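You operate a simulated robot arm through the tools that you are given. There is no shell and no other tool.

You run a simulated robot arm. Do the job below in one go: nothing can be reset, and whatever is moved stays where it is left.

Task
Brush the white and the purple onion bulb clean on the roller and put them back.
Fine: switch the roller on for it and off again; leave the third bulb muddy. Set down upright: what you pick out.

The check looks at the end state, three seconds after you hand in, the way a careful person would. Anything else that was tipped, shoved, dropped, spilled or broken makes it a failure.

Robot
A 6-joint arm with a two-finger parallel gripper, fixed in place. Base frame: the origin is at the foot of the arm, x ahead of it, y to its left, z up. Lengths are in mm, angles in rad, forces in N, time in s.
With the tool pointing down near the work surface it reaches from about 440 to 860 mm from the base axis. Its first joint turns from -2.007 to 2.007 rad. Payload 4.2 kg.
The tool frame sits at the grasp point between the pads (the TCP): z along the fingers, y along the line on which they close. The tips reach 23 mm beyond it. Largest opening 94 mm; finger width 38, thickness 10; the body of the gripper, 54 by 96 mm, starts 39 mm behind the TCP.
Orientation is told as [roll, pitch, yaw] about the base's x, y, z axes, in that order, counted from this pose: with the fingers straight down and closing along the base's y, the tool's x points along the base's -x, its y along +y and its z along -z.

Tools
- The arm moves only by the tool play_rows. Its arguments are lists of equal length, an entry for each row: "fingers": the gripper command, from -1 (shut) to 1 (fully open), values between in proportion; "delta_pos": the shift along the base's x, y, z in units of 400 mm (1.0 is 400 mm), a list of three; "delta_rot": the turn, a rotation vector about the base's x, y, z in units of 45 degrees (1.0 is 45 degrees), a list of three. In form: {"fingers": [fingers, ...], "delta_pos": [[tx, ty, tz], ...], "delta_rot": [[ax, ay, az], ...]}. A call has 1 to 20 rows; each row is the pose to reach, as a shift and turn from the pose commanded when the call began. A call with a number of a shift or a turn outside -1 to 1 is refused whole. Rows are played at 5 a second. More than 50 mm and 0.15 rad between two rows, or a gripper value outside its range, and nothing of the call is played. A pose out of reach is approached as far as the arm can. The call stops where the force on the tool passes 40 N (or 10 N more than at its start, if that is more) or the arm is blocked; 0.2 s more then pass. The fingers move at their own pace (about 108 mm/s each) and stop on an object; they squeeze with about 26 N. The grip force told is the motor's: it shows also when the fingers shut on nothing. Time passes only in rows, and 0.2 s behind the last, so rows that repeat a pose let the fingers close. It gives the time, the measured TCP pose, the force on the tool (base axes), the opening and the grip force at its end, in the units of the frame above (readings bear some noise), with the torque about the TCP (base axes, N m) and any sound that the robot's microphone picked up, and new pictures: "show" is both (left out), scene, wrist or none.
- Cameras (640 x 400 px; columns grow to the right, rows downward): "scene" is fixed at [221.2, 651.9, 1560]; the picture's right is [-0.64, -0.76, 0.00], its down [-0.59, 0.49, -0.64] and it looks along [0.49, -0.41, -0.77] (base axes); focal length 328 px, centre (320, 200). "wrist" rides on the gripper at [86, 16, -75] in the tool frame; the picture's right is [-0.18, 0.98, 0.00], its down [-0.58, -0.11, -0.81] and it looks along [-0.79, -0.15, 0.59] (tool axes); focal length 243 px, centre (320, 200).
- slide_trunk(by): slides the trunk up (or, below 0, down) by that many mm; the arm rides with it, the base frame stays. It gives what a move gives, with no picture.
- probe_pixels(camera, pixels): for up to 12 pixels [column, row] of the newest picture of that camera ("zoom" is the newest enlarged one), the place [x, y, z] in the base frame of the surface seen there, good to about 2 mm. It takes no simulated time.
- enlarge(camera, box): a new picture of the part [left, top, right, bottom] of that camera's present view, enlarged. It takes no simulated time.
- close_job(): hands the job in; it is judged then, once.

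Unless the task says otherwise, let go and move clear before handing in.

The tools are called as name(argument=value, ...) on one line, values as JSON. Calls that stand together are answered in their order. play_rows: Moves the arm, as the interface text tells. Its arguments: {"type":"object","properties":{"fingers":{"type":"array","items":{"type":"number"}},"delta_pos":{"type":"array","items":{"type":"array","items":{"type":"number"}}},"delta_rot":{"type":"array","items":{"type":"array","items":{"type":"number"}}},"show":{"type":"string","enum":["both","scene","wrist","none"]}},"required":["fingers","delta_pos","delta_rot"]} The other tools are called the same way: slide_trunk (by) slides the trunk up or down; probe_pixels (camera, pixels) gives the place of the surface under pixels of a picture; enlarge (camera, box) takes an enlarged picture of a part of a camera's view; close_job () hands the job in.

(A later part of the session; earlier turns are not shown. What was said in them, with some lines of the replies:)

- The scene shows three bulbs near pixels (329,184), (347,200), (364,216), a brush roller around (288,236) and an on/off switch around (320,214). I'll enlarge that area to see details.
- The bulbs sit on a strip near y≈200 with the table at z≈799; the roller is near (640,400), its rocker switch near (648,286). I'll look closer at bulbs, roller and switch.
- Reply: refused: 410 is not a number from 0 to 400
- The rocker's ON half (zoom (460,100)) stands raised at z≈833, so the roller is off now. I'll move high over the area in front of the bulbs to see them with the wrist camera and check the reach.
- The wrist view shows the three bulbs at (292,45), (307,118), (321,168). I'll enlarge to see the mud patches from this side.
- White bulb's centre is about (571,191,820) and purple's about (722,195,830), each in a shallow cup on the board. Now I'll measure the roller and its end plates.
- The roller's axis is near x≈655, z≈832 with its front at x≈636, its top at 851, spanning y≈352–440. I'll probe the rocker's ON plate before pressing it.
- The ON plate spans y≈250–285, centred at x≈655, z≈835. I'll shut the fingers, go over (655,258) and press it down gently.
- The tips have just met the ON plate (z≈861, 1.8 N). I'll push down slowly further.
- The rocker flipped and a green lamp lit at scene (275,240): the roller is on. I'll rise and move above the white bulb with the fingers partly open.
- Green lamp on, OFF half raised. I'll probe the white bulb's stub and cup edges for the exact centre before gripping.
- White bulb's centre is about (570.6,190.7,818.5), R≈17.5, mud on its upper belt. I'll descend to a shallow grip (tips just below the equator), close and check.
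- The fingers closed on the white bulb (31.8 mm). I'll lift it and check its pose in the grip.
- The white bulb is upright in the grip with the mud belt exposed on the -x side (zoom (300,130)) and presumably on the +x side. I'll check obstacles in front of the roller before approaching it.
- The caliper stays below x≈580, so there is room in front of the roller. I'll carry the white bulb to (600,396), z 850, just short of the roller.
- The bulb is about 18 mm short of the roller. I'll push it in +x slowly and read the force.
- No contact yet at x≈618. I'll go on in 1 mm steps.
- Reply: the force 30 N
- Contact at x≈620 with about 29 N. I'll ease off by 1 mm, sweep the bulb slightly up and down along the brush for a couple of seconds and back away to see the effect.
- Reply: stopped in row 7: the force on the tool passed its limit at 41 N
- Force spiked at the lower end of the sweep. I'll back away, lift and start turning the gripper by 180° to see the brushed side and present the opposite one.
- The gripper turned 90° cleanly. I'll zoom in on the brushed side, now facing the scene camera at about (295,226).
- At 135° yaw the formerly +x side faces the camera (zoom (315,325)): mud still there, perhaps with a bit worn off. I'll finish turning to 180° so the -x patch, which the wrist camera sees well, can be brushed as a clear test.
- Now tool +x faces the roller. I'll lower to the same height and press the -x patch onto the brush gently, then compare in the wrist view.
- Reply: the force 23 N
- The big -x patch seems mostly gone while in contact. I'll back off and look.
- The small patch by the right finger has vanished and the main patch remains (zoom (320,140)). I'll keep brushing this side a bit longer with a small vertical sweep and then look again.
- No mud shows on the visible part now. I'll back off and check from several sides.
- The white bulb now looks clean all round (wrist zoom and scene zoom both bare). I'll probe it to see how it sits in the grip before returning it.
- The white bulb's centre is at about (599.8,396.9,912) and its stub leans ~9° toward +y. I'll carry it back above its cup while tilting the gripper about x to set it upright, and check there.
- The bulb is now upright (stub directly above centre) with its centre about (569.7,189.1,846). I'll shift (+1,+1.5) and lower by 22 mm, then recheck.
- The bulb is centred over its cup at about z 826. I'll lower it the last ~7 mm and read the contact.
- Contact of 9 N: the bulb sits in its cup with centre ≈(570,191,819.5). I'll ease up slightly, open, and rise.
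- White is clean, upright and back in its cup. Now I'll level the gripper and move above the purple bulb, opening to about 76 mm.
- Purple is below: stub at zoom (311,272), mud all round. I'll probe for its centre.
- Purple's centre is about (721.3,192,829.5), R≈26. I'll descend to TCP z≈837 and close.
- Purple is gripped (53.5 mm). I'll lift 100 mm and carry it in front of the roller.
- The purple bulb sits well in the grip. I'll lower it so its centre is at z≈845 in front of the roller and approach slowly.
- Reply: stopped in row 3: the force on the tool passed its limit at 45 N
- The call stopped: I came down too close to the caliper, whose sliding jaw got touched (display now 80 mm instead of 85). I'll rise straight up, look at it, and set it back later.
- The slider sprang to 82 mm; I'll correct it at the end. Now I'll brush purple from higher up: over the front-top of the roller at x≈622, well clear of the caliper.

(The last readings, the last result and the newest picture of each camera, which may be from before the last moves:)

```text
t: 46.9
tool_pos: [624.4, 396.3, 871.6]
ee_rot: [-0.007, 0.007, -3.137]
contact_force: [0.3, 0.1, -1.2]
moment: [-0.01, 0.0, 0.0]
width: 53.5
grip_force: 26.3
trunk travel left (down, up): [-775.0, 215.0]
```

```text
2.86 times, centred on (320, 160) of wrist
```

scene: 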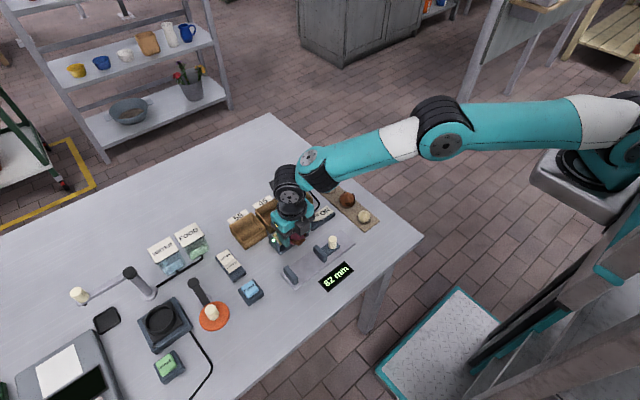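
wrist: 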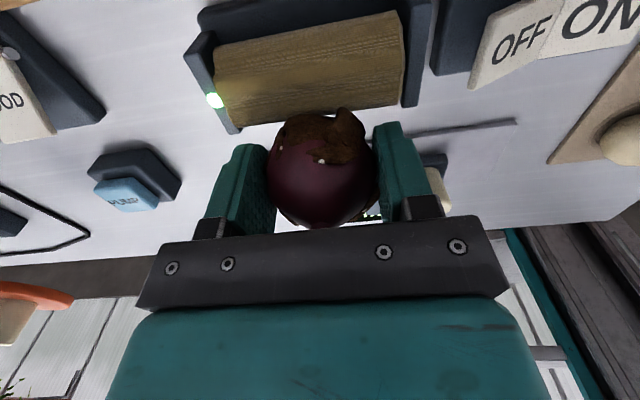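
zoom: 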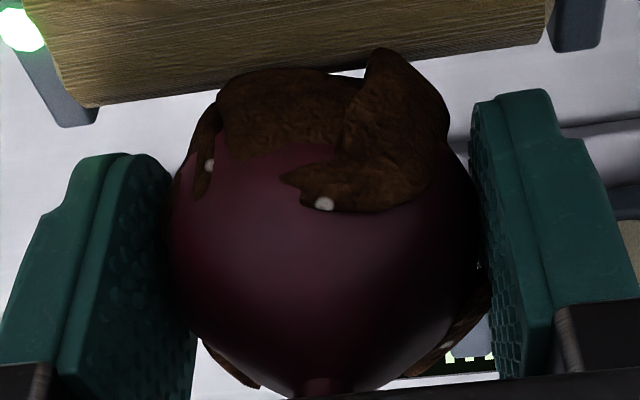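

Still no contact; I'll move diagonally toward the roller in about 1 mm steps.

play_rows(fingers=[-1, -1, -1, -1, -1], delta_pos=[[0.002, 0, -0.002], [0.004, 0, -0.004], [0.006, 0, -0.006], [0.007, 0, -0.007], [0.007, 0, -0.007]], delta_rot=[[0, 0, 0], [0, 0, 0], [0, 0, 0], [0, 0, 0], [0, 0, 0]], show="none")

```text
t: 48.1
tool_pos: [626.5, 396.9, 870.0]
ee_rot: [-0.01, 0.007, -3.136]
contact_force: [-4.2, -0.2, 4.2]
moment: [0.01, -0.01, -0.01]
width: 53.9
grip_force: 26.1
trunk travel left (down, up): [-775.0, 215.0]
```

Light contact (about 6 N at 45°). I'll add a touch more and hold for 3 s.

play_rows(fingers=[-1, -1, -1, -1, -1, -1, -1, -1, -1, -1, -1, -1, -1, -1], delta_pos=[[0.001, 0, -0.001], [0.001, 0, -0.001], [0.001, 0, -0.001], [0.001, 0, -0.001], [0.001, 0, -0.001], [0.001, 0, -0.001], [0.001, 0, -0.001], [0.001, 0, -0.001], [0.001, 0, -0.001], [0.001, 0, -0.001], [0.001, 0, -0.001], [0.001, 0, -0.001], [0.001, 0, -0.001], [0.001, 0, -0.001]], delta_rot=[[0, 0, 0], [0, 0, 0], [0, 0, 0], [0, 0, 0], [0, 0, 0], [0, 0, 0], [0, 0, 0], [0, 0, 0], [0, 0, 0], [0, 0, 0], [0, 0, 0], [0, 0, 0], [0, 0, 0], [0, 0, 0]])

enlarge(camera="wrist", box=[220, 90, 420, 230])

```text
t: 51.1
tool_pos: [626.6, 394.9, 869.5]
ee_rot: [-0.006, 0.007, -3.138]
contact_force: [-9.7, 0.7, 11.1]
moment: [-0.02, 0.03, 0.04]
width: 53.6
grip_force: 26.2
trunk travel left (down, up): [-775.0, 215.0]
```

scene: 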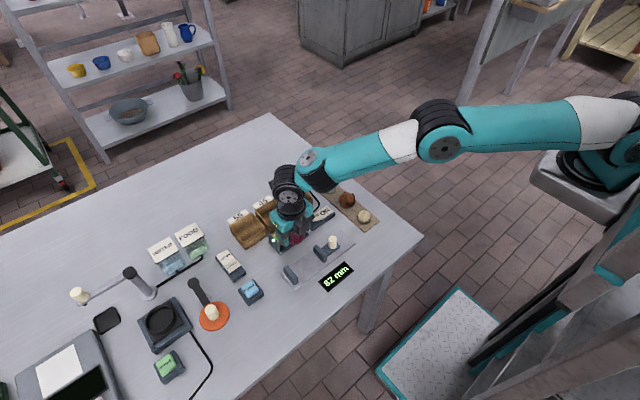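
wrist: 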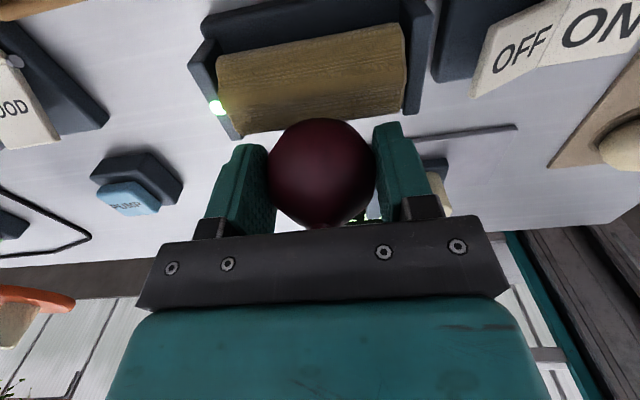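

```text
2.86 times, centred on (320, 160) of wrist
```

zoom: 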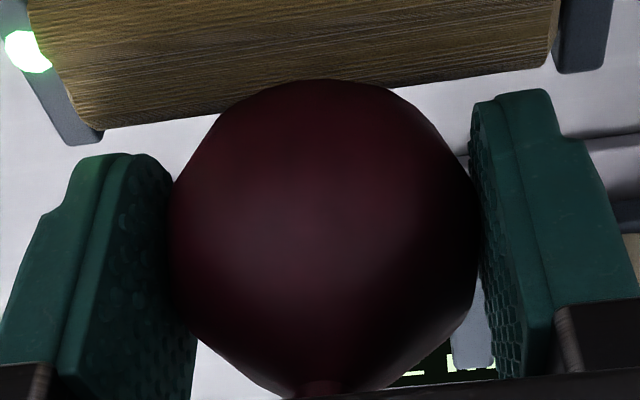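

Purple's mud is gone after 3 s. I'll brush one more second, back off diagonally and lift, then head over its cup.

play_rows(fingers=[-1, -1, -1, -1, -1, -1, -1, -1, -1], delta_pos=[[0, 0, 0], [0, 0, 0], [0, 0, 0], [0, 0, 0], [0, 0, 0], [-0.005, 0, 0.02], [-0.005, 0, 0.08], [-0.005, 0, 0.17], [-0.005, 0, 0.17]], delta_rot=[[0, 0, 0], [0, 0, 0], [0, 0, 0], [0, 0, 0], [0, 0, 0], [0, 0, 0], [0, 0, 0], [0, 0, 0], [0, 0, 0]])

enlarge(camera="wrist", box=[220, 90, 420, 230])

probe_pixels(camera="zoom", pixels=[[320, 390], [320, 100], [320, 150], [320, 200], [320, 260], [220, 200], [420, 200], [230, 290], [410, 290], [250, 140], [390, 140], [320, 330]])

enlarge(camera="scene", box=[270, 175, 350, 235])

```text
t: 53.1
tool_pos: [625.4, 395.1, 937.4]
ee_rot: [-0.005, 0.006, -3.14]
contact_force: [0.6, -0.3, -0.8]
moment: [-0.01, -0.03, 0.0]
width: 53.6
grip_force: 26.5
trunk travel left (down, up): [-775.0, 215.0]
```

scene: 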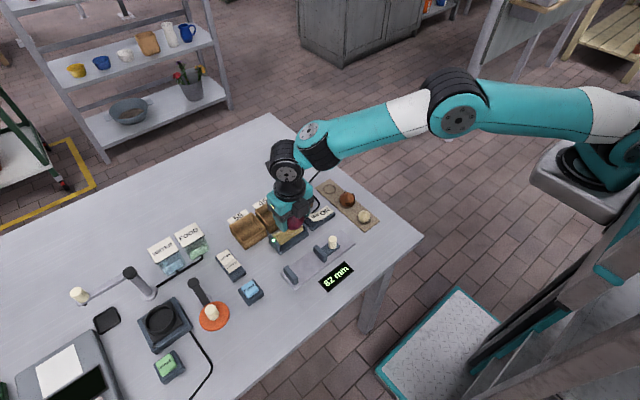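
wrist: 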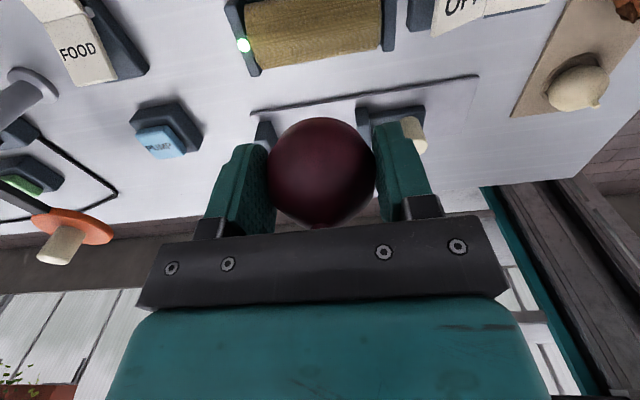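

```text
2.86 times, centred on (320, 160) of wrist
```

zoom: 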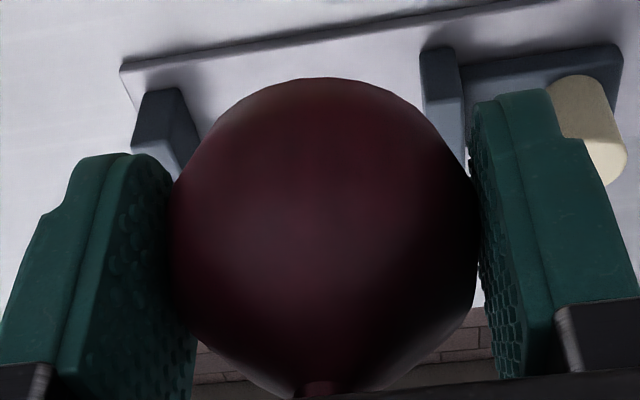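

```text
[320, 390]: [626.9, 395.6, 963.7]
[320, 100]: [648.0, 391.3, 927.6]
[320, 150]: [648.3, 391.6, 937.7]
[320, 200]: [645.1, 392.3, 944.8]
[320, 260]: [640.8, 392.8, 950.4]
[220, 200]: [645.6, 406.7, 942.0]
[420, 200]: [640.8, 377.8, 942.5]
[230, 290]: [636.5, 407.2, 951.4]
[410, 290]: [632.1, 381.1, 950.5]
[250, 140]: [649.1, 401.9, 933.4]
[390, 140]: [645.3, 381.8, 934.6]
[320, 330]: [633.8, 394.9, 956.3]
```

```text
6.67 times, centred on (310, 205) of scene
```

zoom: 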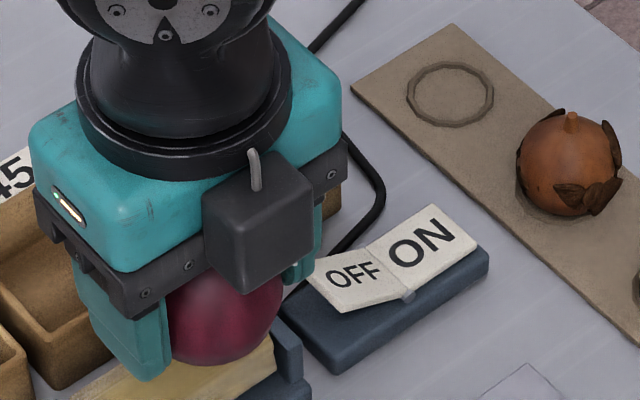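

Purple is clean and upright in the grip, centre ≈(623.5,395,931). I'll carry it back over its cup at (721,192) and stop 15 mm above.

play_rows(fingers=[-1, -1, -1, -1, -1, -1, -1, -1, -1, -1], delta_pos=[[0, -0.1, 0], [0.04, -0.2, 0], [0.09, -0.3, 0], [0.15, -0.39, 0], [0.21, -0.47, 0], [0.2445, -0.5075, 0], [0.2445, -0.5075, -0.1], [0.2445, -0.5075, -0.2], [0.2445, -0.5075, -0.215], [0.2445, -0.5075, -0.215]], delta_rot=[[0, 0, 0], [0, 0, 0], [0, 0, 0], [0, 0, 0], [0, 0, 0], [0, 0, 0], [0, 0, 0], [0, 0, 0], [0, 0, 0], [0, 0, 0]])

enlarge(camera="wrist", box=[220, 90, 420, 230])

probe_pixels(camera="zoom", pixels=[[320, 390], [320, 100], [320, 150], [320, 200], [320, 260], [220, 200], [420, 200], [230, 290], [410, 290], [250, 140], [390, 140], [320, 330]])

enlarge(camera="scene", box=[300, 155, 380, 215])

```text
t: 55.3
tool_pos: [724.2, 192.4, 850.4]
ee_rot: [-0.007, 0.006, -3.14]
contact_force: [0.5, -0.2, -0.7]
moment: [0.02, -0.01, 0.02]
width: 53.5
grip_force: 26.0
trunk travel left (down, up): [-775.0, 215.0]
```

scene: 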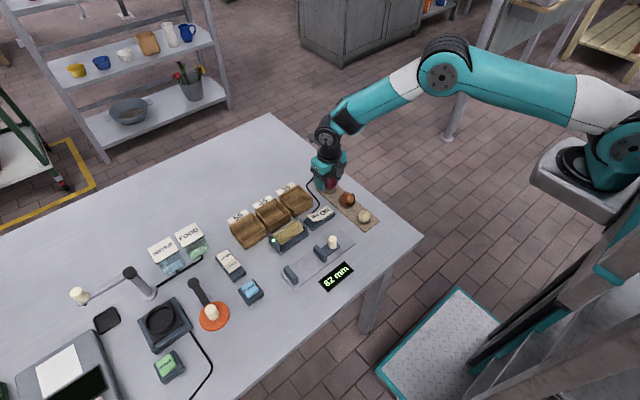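
wrist: 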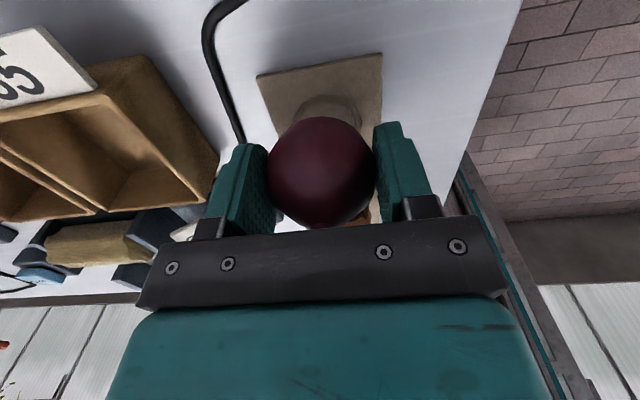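

```text
2.86 times, centred on (320, 160) of wrist
```

zoom: 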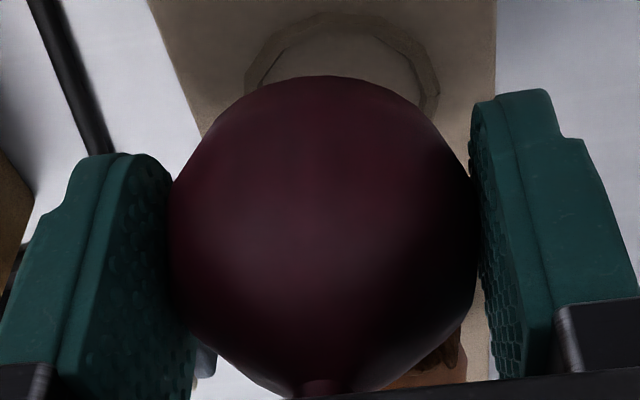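

```text
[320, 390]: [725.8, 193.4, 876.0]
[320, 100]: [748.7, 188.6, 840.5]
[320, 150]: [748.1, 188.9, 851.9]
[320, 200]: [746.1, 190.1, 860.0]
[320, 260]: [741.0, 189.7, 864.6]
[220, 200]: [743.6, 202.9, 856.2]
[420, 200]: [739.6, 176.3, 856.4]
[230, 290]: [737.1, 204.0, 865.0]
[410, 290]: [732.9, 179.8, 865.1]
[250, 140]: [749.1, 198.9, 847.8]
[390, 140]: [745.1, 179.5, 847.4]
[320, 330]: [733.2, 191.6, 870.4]
```

```text
6.67 times, centred on (340, 185) of scene
```

zoom: 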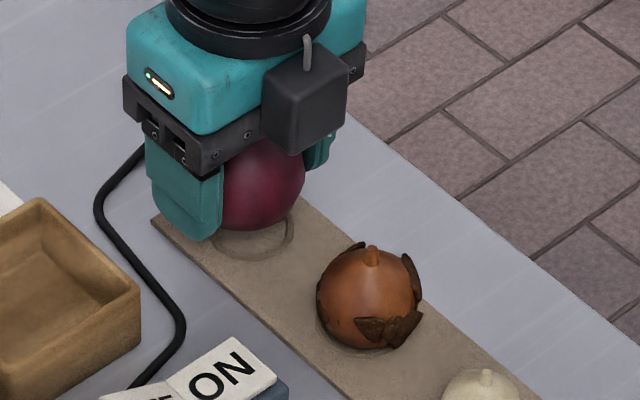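

The bulb hovers upright 15 mm above its cup, centre ≈(723.4,192.3). I'll probe the cup ring to align exactly.

probe_pixels(camera="wrist", pixels=[[327, 94], [327, 96], [294, 116], [362, 122], [310, 97], [345, 99]])

probe_pixels(camera="zoom", pixels=[[260, 258], [292, 235], [245, 257], [215, 245], [280, 250], [288, 218]])

```text
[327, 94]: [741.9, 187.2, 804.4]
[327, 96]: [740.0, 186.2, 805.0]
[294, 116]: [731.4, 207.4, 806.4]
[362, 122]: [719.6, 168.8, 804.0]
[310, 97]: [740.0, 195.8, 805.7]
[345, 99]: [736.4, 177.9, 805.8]
```

```text
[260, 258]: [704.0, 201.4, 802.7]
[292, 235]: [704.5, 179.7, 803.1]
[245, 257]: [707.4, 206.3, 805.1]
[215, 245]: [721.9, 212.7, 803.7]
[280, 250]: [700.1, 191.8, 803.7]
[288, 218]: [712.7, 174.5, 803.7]
```

The cup centre is ≈(720.7,190.8). I'll shift slightly (-1.4,-0.6) and lower until light contact.

play_rows(fingers=[-1, -1, -1, -1, -1, -1], delta_pos=[[-0.0035, -0.0015, -0.01], [-0.0035, -0.0015, -0.02], [-0.0035, -0.0015, -0.03], [-0.0035, -0.0015, -0.034], [-0.0035, -0.0015, -0.037], [-0.0035, -0.0015, -0.037]], delta_rot=[[0, 0, 0], [0, 0, 0], [0, 0, 0], [0, 0, 0], [0, 0, 0], [0, 0, 0]], show="wrist")

```text
t: 56.7
tool_pos: [721.2, 193.3, 835.2]
ee_rot: [-0.006, 0.004, -3.138]
contact_force: [0.5, 0.0, -1.4]
moment: [-0.01, -0.01, 0.02]
width: 53.4
grip_force: 25.8
trunk travel left (down, up): [-775.0, 215.0]
```

wrist: 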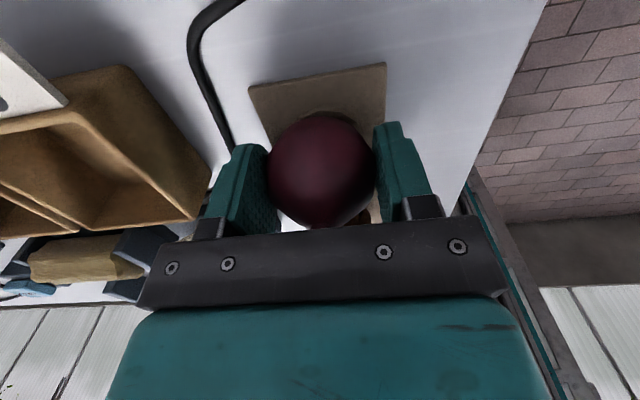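

No contact yet; lowering another 1.5 mm in small steps.

play_rows(fingers=[-1, -1, -1, -1], delta_pos=[[0, 0, -0.0015], [0, 0, -0.003], [0, 0, -0.004], [0, 0, -0.004]], delta_rot=[[0, 0, 0], [0, 0, 0], [0, 0, 0], [0, 0, 0]], show="none")

```text
t: 57.7
tool_pos: [721.0, 191.9, 834.5]
ee_rot: [-0.007, 0.007, -3.139]
contact_force: [-1.0, 0.6, -0.4]
moment: [-0.02, 0.04, -0.02]
width: 53.6
grip_force: 25.5
trunk travel left (down, up): [-775.0, 215.0]
```

play_rows(fingers=[-1, -1, -1, -1], delta_pos=[[0, 0, -0.002], [0, 0, -0.003], [0, 0, -0.004], [0, 0, -0.004]], delta_rot=[[0, 0, 0], [0, 0, 0], [0, 0, 0], [0, 0, 0]], show="wrist")

```text
t: 58.7
tool_pos: [722.5, 192.9, 834.2]
ee_rot: [-0.009, 0.008, -3.137]
contact_force: [-5.8, -3.3, 16.3]
moment: [-0.25, 0.32, -0.04]
width: 53.7
grip_force: 26.0
trunk travel left (down, up): [-775.0, 215.0]
```

wrist: 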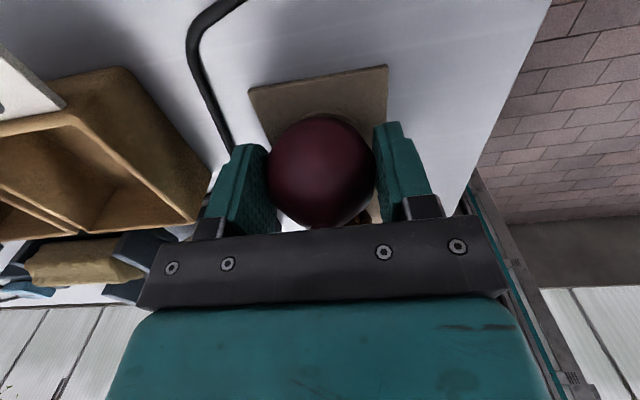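

The bulb is seated (16 N). I'll relieve by about 1 mm, open to 76 mm and rise.

play_rows(fingers=[-1, -1, 0.3, 0.6, 0.6, 0.6, 0.6, 0.6], delta_pos=[[0, 0, 0.002], [0, 0, 0.0025], [0, 0, 0.0025], [0, 0, 0.0025], [0, 0, 0.05], [0, 0, 0.15], [0, 0, 0.25], [0, 0, 0.25]], delta_rot=[[0, 0, 0], [0, 0, 0], [0, 0, 0], [0, 0, 0], [0, 0, 0], [0, 0, 0], [0, 0, 0], [0, 0, 0]])

enlarge(camera="wrist", box=[230, 20, 430, 150])

enlarge(camera="scene", box=[310, 168, 390, 232])

```text
t: 60.5
tool_pos: [721.1, 191.5, 933.5]
ee_rot: [-0.007, 0.004, -3.136]
contact_force: [0.8, -0.5, 0.3]
moment: [0.01, -0.03, 0.01]
width: 75.0
grip_force: 0.0
trunk travel left (down, up): [-775.0, 215.0]
```

scene: 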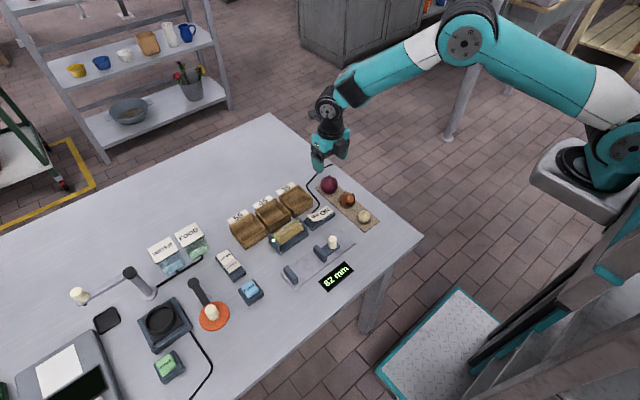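
wrist: 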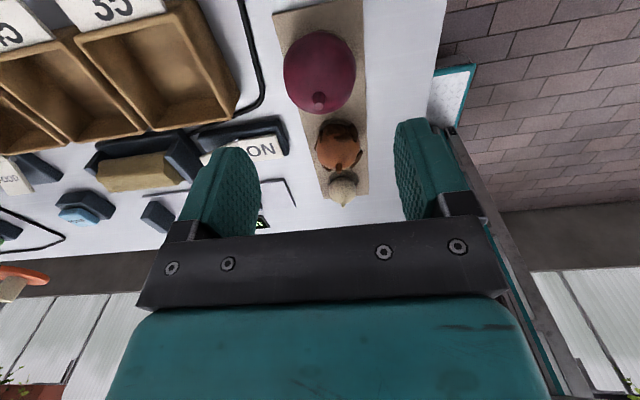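

```text
3.08 times, centred on (330, 85) of wrist
```

zoom: 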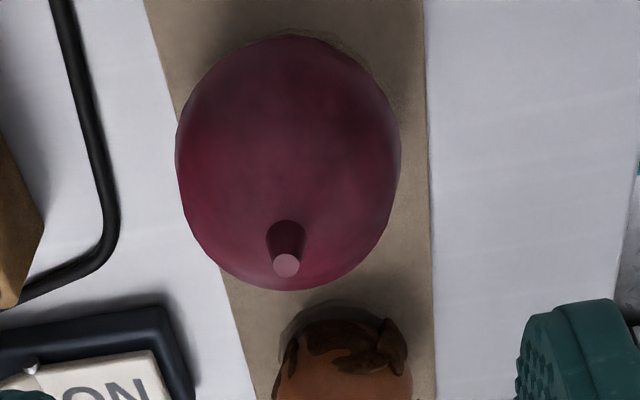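

```text
6.25 times, centred on (350, 200) of scene
```

zoom: 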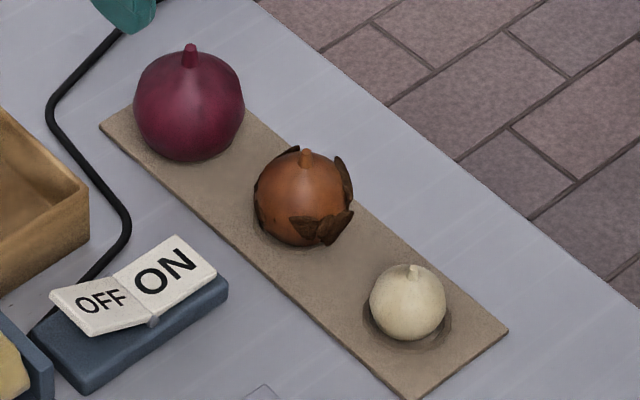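

Both bulbs are clean, upright and in their cups; brown is still muddy. I'll probe the raised OFF plate, stub tips, and caliper jaw.

probe_pixels(camera="zoom", pixels=[[100, 300], [70, 295], [95, 325], [125, 310], [75, 310], [190, 48], [414, 268], [306, 153]])

enlarge(camera="scene", box=[275, 222, 365, 292])

probe_pixels(camera="zoom", pixels=[[300, 150], [330, 190], [285, 130], [335, 210], [310, 180], [110, 250], [90, 250], [140, 300], [405, 95], [400, 130], [430, 110], [280, 170]])

```text
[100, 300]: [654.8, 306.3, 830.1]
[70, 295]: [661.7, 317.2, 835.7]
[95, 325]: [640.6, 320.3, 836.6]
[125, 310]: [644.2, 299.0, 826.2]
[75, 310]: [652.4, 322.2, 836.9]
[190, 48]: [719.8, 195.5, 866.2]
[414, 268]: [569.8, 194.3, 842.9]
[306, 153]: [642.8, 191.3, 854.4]
```

```text
5.71 times, centred on (320, 257) of scene
```

zoom: 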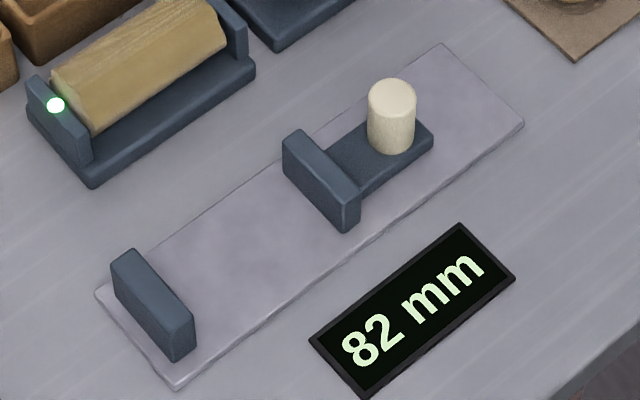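

```text
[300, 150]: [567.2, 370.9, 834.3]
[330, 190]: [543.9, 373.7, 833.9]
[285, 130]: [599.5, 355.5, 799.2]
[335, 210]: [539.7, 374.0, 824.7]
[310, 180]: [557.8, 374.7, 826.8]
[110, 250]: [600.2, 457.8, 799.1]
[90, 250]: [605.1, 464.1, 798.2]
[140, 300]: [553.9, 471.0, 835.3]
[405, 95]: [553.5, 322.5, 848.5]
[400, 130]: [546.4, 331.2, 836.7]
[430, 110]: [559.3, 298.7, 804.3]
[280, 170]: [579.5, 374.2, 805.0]
```

The OFF half is raised (z≈836 at y≈320). I'll close the fingers, move over (652,316) and press it down.

play_rows(fingers=[-1, -1, -1, -1, -1, -1, -1, -1, -1, -1, -1, -1, -1], delta_pos=[[-0.04, 0.08, 0], [-0.09, 0.17, 0], [-0.14, 0.25, 0], [-0.1725, 0.31, 0], [-0.1725, 0.31, -0.08], [-0.1725, 0.31, -0.15], [-0.1725, 0.31, -0.18], [-0.1725, 0.31, -0.19], [-0.1725, 0.31, -0.2], [-0.1725, 0.31, -0.21], [-0.1725, 0.31, -0.22], [-0.1725, 0.31, -0.228], [-0.1725, 0.31, -0.234]], delta_rot=[[0, 0, 0], [0, 0, 0], [0, 0, 0], [0, 0, 0], [0, 0, 0], [0, 0, 0], [0, 0, 0], [0, 0, 0], [0, 0, 0], [0, 0, 0], [0, 0, 0], [0, 0, 0], [0, 0, 0]])

enlarge(camera="scene", box=[260, 195, 350, 260])

```text
t: 63.4
tool_pos: [653.3, 317.1, 843.9]
ee_rot: [-0.01, 0.008, -3.137]
contact_force: [-11.1, -10.2, 21.9]
moment: [-0.37, 0.56, 0.13]
width: 0.2
grip_force: 26.3
trunk travel left (down, up): [-775.0, 215.0]
stopped in row 13: the force on the tool passed its limit at 41 N (the readings are from after the stop); the commanded pose is now the measured one
```

scene: 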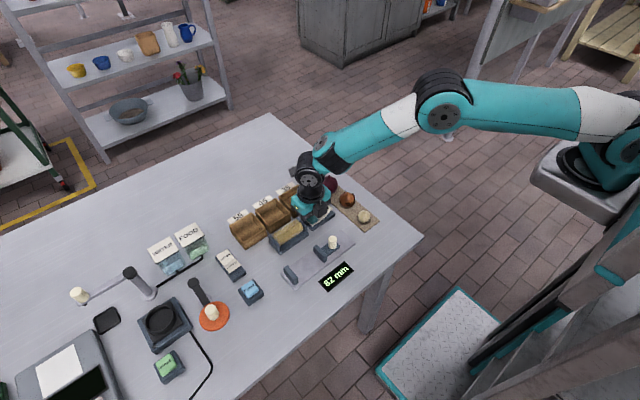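
wrist: 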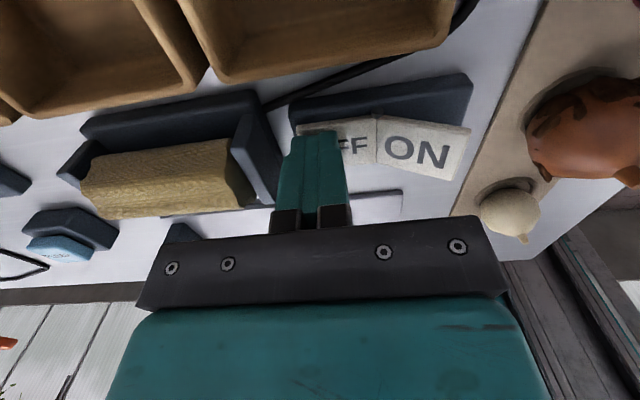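

```text
6.15 times, centred on (305, 228) of scene
```

zoom: 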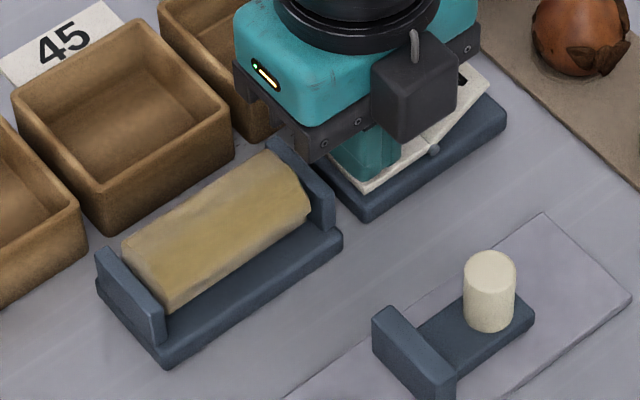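

Roller lamp is off and the ON half is raised again. Next I'll rise and lower the closed fingers between the caliper jaws at (556,415) to reset the slider to 85 mm.

play_rows(fingers=[-1, -1, -1, -1, -1, -1, -1, -1, -1, -1], delta_pos=[[0, 0, 0.1], [0, 0, 0.2], [-0.07, 0.07, 0.2], [-0.14, 0.14, 0.2], [-0.21, 0.21, 0.2], [-0.2425, 0.245, 0.2], [-0.2425, 0.245, 0.2], [-0.2425, 0.245, 0.1], [-0.2425, 0.245, 0.05], [-0.2425, 0.245, 0.05]], delta_rot=[[0, 0, 0], [0, 0, 0], [0, 0, 0], [0, 0, 0], [0, 0, 0], [0, 0, 0], [0, 0, 0], [0, 0, 0], [0, 0, 0], [0, 0, 0]])

enlarge(camera="scene", box=[260, 200, 370, 290])

```text
t: 65.6
tool_pos: [558.0, 415.9, 860.7]
ee_rot: [-0.012, 0.008, -3.138]
contact_force: [-0.4, 0.5, -0.5]
moment: [-0.03, -0.01, -0.02]
width: 0.0
grip_force: 25.7
trunk travel left (down, up): [-775.0, 215.0]
```

scene: 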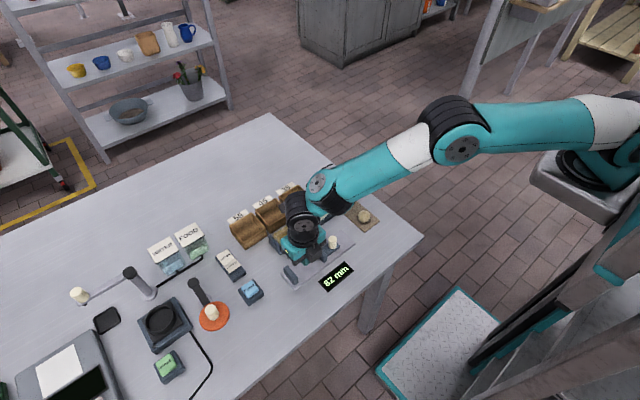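
wrist: 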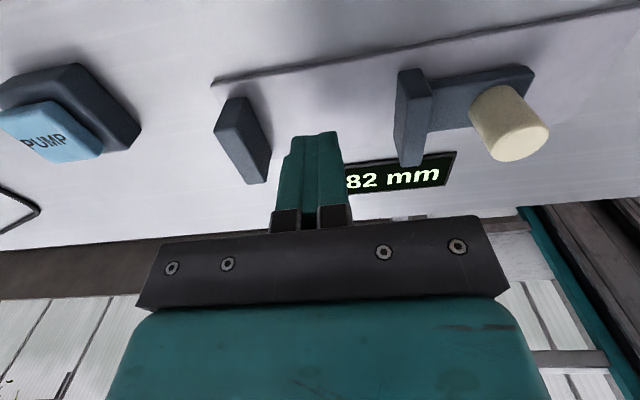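

```text
4.44 times, centred on (315, 245) of scene
```

zoom: 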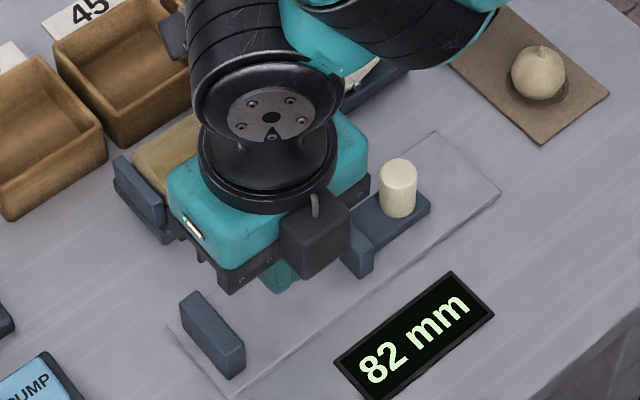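

Fingers are between the jaws with clear room. I'll lower 20 mm and move toward the slider jaw in -y, stopping just short.

play_rows(fingers=[-1, -1, -1, -1, -1, -1, -1], delta_pos=[[0, 0, -0.03], [0, 0, -0.05], [0, -0.03, -0.05], [0, -0.05, -0.05], [0, -0.06, -0.05], [0, -0.067, -0.05], [0, -0.067, -0.05]], delta_rot=[[0, 0, 0], [0, 0, 0], [0, 0, 0], [0, 0, 0], [0, 0, 0], [0, 0, 0], [0, 0, 0]])

enlarge(camera="wrist", box=[220, 30, 460, 200])

```text
t: 67.2
tool_pos: [556.0, 388.4, 842.5]
ee_rot: [-0.007, 0.009, -3.139]
contact_force: [0.4, -0.4, 0.2]
moment: [0.02, 0.02, 0.01]
width: 0.0
grip_force: 25.6
trunk travel left (down, up): [-775.0, 215.0]
```

scene: 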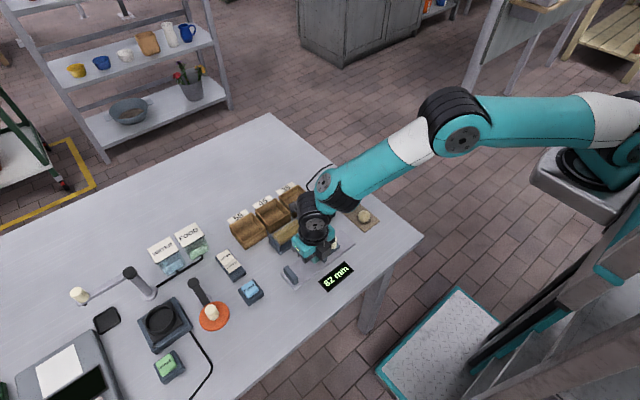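
wrist: 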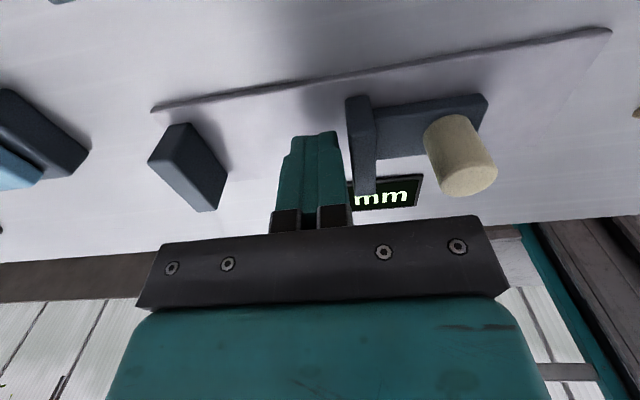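

```text
2.35 times, centred on (340, 115) of wrist
```

zoom: 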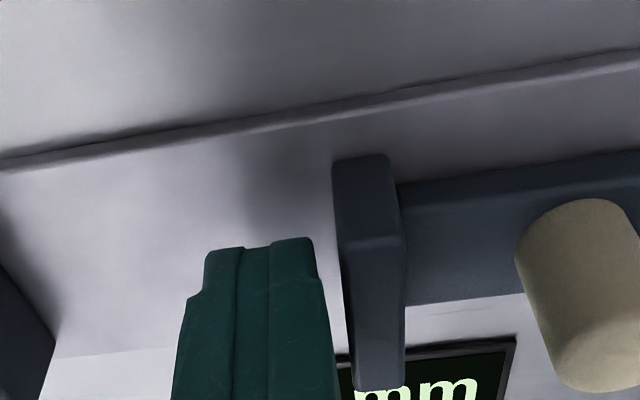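

A few mm of gap remain at zoom (330,280). I'll push -y by 4 mm in 1 mm steps and read the display.

play_rows(fingers=[-1, -1, -1, -1, -1], delta_pos=[[0, -0.0025, 0], [0, -0.005, 0], [0, -0.0075, 0], [0, -0.01, 0], [0, -0.01, 0]], delta_rot=[[0, 0, 0], [0, 0, 0], [0, 0, 0], [0, 0, 0], [0, 0, 0]], show="scene")

enlarge(camera="scene", box=[280, 220, 370, 290])

```text
t: 68.4
tool_pos: [556.6, 384.8, 842.1]
ee_rot: [-0.009, 0.009, -3.138]
contact_force: [-0.7, 0.5, 0.3]
moment: [0.02, -0.01, 0.0]
width: 0.0
grip_force: 25.8
trunk travel left (down, up): [-775.0, 215.0]
```

scene: 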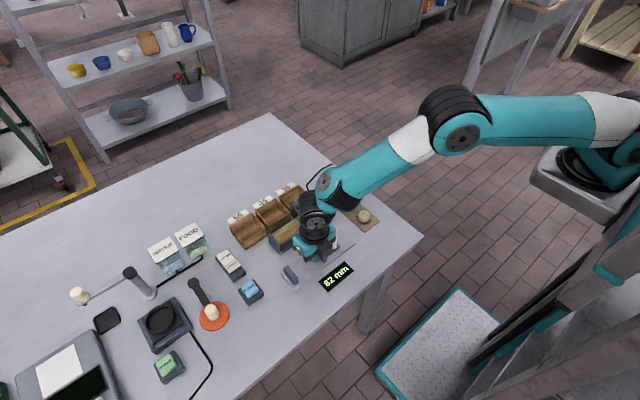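

```text
5.71 times, centred on (325, 255) of scene
```

zoom: 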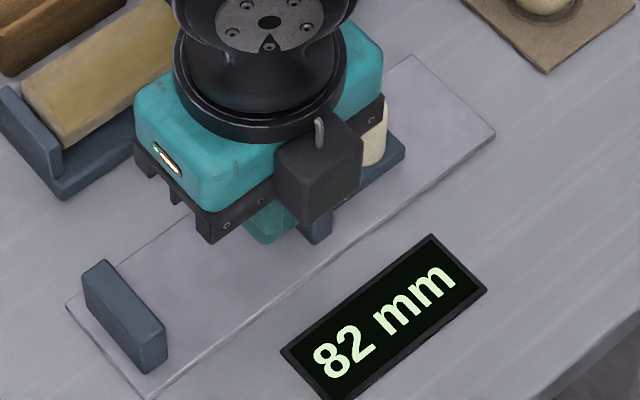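

Still 82 mm with no contact force. Pushing 3 mm more.

play_rows(fingers=[-1, -1, -1, -1, -1], delta_pos=[[0, -0.0025, 0], [0, -0.005, 0], [0, -0.0075, 0], [0, -0.0075, 0], [0, -0.0075, 0]], delta_rot=[[0, 0, 0], [0, 0, 0], [0, 0, 0], [0, 0, 0], [0, 0, 0]], show="scene")

enlarge(camera="scene", box=[280, 220, 370, 290])

```text
t: 69.6
tool_pos: [556.8, 381.4, 841.9]
ee_rot: [-0.01, 0.009, -3.137]
contact_force: [-0.1, 0.6, -0.2]
moment: [0.05, -0.01, -0.02]
width: 0.3
grip_force: 25.4
trunk travel left (down, up): [-775.0, 215.0]
```

scene: 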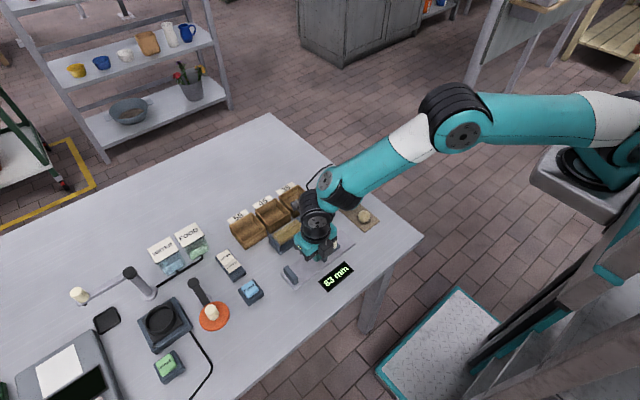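

```text
5.71 times, centred on (325, 255) of scene
```

zoom: 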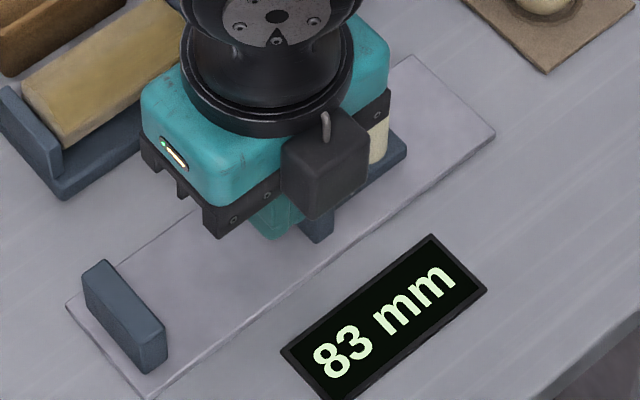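

The display reads 83 mm, so the jaw moves with little force. I'll push 1.6 mm more.

play_rows(fingers=[-1, -1, -1, -1], delta_pos=[[0, -0.002, 0], [0, -0.004, 0], [0, -0.004, 0], [0, -0.004, 0]], delta_rot=[[0, 0, 0], [0, 0, 0], [0, 0, 0], [0, 0, 0]], show="scene")

enlarge(camera="scene", box=[280, 220, 370, 290])

```text
t: 70.6
tool_pos: [557.3, 379.7, 842.5]
ee_rot: [-0.01, 0.009, -3.139]
contact_force: [0.1, -0.6, -0.1]
moment: [-0.04, -0.02, 0.02]
width: 0.2
grip_force: 26.3
trunk travel left (down, up): [-775.0, 215.0]
```

scene: 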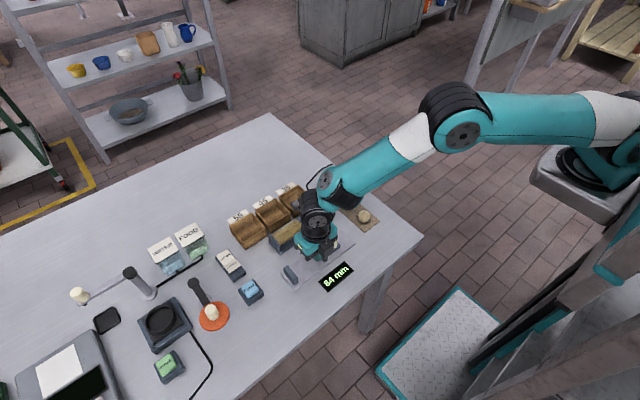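

```text
5.71 times, centred on (325, 255) of scene
```

zoom: 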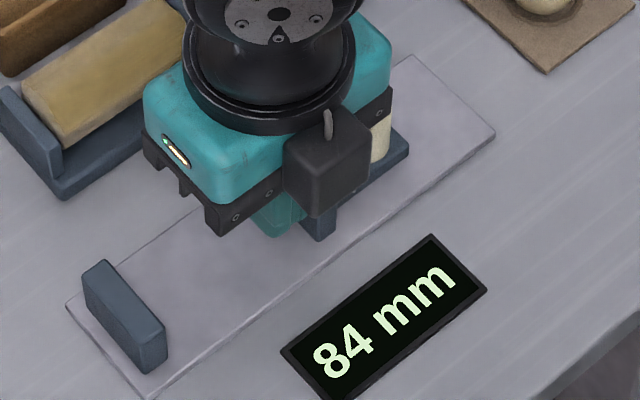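

84 mm now; 0.8 mm more.

play_rows(fingers=[-1, -1, -1], delta_pos=[[0, -0.001, 0], [0, -0.002, 0], [0, -0.002, 0]], delta_rot=[[0, 0, 0], [0, 0, 0], [0, 0, 0]], show="scene")

enlarge(camera="scene", box=[280, 220, 370, 290])

```text
t: 71.4
tool_pos: [556.2, 378.5, 841.7]
ee_rot: [-0.009, 0.01, -3.137]
contact_force: [1.3, 1.9, -0.3]
moment: [0.04, -0.03, -0.07]
width: 0.0
grip_force: 25.8
trunk travel left (down, up): [-775.0, 215.0]
```

scene: 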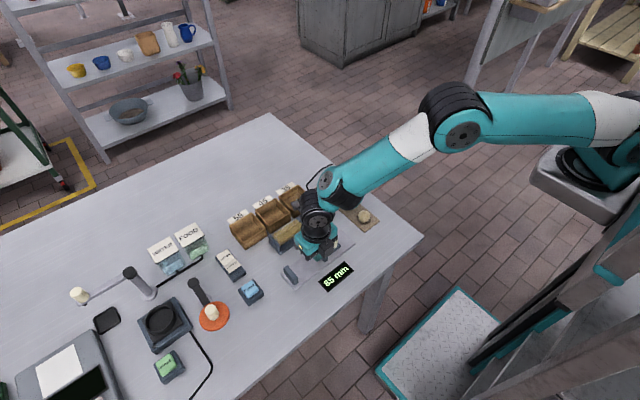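

```text
5.71 times, centred on (325, 255) of scene
```

zoom: 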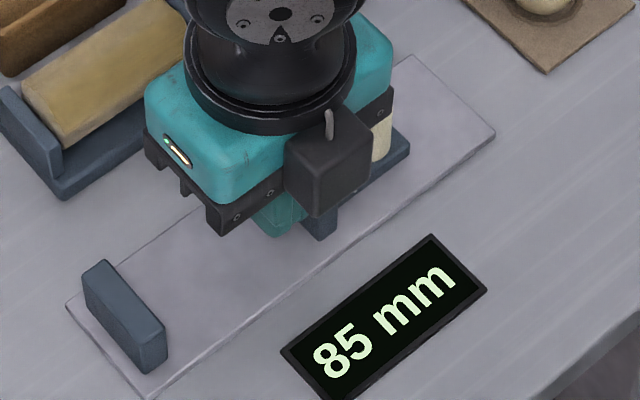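

The display is back to 85 mm. I'll back off in +y, rise and move clear, then inspect everything.

play_rows(fingers=[-1, -1, -1, -1, -1, -1, -1, -1, -1], delta_pos=[[0, 0.02, 0], [0, 0.05, 0], [0, 0.05, 0.1], [0, 0.05, 0.2], [-0.07, 0.0, 0.27], [-0.15, -0.06, 0.34], [-0.22, -0.12, 0.41], [-0.3, -0.18, 0.48], [-0.35, -0.22, 0.55]], delta_rot=[[0, 0, 0], [0, 0, 0], [0, 0, 0], [0, 0, 0], [0, 0, 0], [0, 0, 0], [0, 0, 0], [0, 0, 0], [0, 0, 0]])

enlarge(camera="scene", box=[220, 160, 400, 300])

enlarge(camera="scene", box=[310, 168, 390, 232])

```text
t: 73.4
tool_pos: [414.1, 290.6, 1061.2]
ee_rot: [-0.009, 0.007, -3.138]
contact_force: [0.3, -0.9, 0.2]
moment: [-0.02, 0.0, -0.03]
width: 0.0
grip_force: 26.2
trunk travel left (down, up): [-775.0, 215.0]
```

scene: 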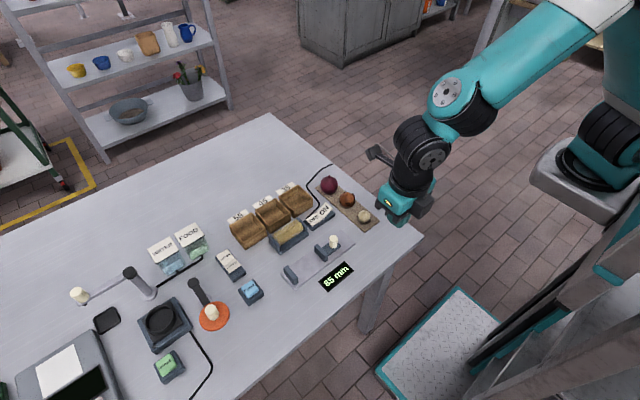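
wrist: 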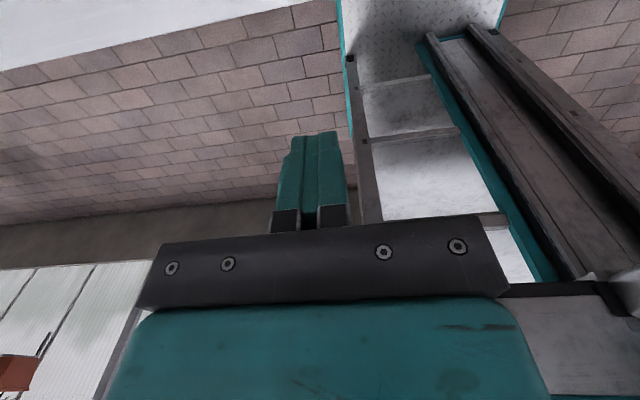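

```text
2.86 times, centred on (310, 230) of scene
```

zoom: 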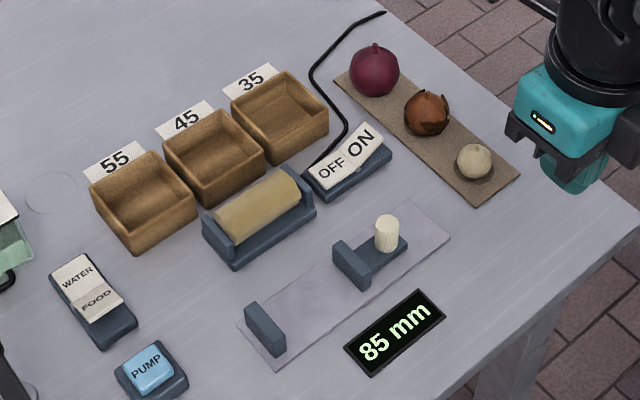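

```text
6.25 times, centred on (350, 200) of scene
```

zoom: 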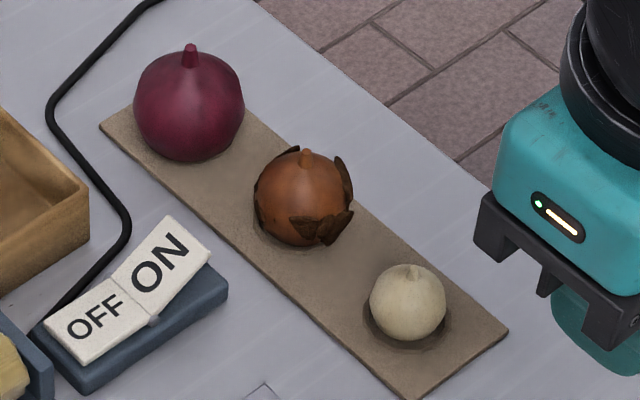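

Everything looks in place: display 85 mm, lamp off, brown muddy. I'll double-check the white bulb's tilt with a closer look and probes.

enlarge(camera="scene", box=[352, 204, 376, 224])

probe_pixels(camera="zoom", pixels=[[320, 100], [325, 90], [335, 95], [315, 140], [200, 200], [420, 200], [310, 200], [310, 280], [240, 270], [380, 270], [310, 330], [330, 110]])

```text
16.00 times, centred on (364, 214) of scene
```

zoom: 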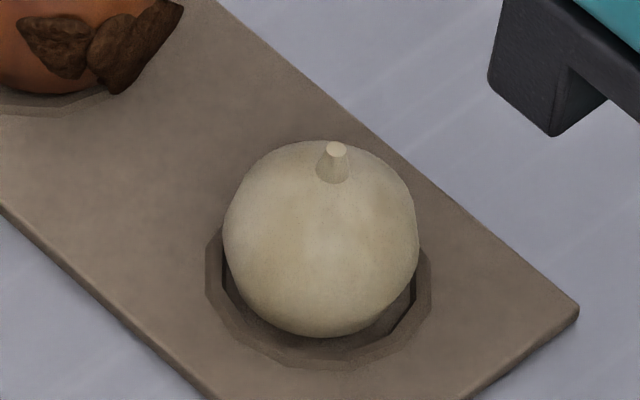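

```text
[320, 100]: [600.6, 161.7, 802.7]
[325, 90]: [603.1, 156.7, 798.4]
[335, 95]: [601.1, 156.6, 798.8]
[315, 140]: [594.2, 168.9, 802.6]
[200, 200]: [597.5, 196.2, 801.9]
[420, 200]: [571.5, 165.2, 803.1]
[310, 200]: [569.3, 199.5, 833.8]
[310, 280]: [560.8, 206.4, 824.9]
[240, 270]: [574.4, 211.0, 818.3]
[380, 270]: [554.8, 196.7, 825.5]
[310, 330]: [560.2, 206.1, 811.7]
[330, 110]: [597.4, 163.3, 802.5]
```

probe_pixels(camera="zoom", pixels=[[335, 150], [333, 147], [338, 152], [332, 170], [320, 185], [345, 185], [322, 165], [280, 160], [380, 165], [230, 230], [412, 240], [320, 240]])

enlarge(camera="scene", box=[318, 172, 342, 192])

```text
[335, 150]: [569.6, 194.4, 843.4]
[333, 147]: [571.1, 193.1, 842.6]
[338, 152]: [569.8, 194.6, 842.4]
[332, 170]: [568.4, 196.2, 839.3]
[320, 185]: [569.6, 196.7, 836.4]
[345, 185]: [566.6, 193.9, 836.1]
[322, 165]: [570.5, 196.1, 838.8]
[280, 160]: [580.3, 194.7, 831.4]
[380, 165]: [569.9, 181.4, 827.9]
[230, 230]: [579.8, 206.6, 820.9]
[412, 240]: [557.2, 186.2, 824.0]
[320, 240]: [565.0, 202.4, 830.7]
```

```text
16.00 times, centred on (330, 182) of scene
```

zoom: 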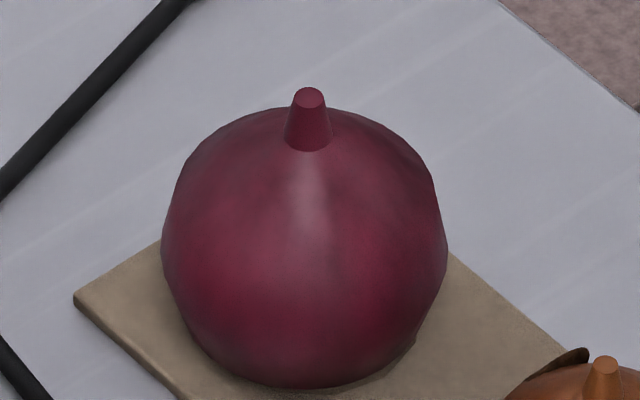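

The white stub stands directly above its centre (about 2° off vertical), and purple is upright too. Both are clean and in their cups, the roller is off, brown is untouched and the caliper reads 85 mm again, so I'm handing in.

close_job()

```text
The job is handed in.
```

The white and purple bulbs are brushed clean and back upright in their cups. The brown bulb is untouched and still muddy. The roller was switched on for the brushing and is off again.

There was one mishap. While bringing the purple bulb to the roller I came down too close to the caliper and knocked its sliding jaw, so the display went from 85 mm to 80 and then settled at 82. I pushed the jaw back until it read 85 mm again, and it may still be a fraction of a millimetre off its original position.

The last pictures showed nothing else out of place. The gripper is empty and clear of the table.
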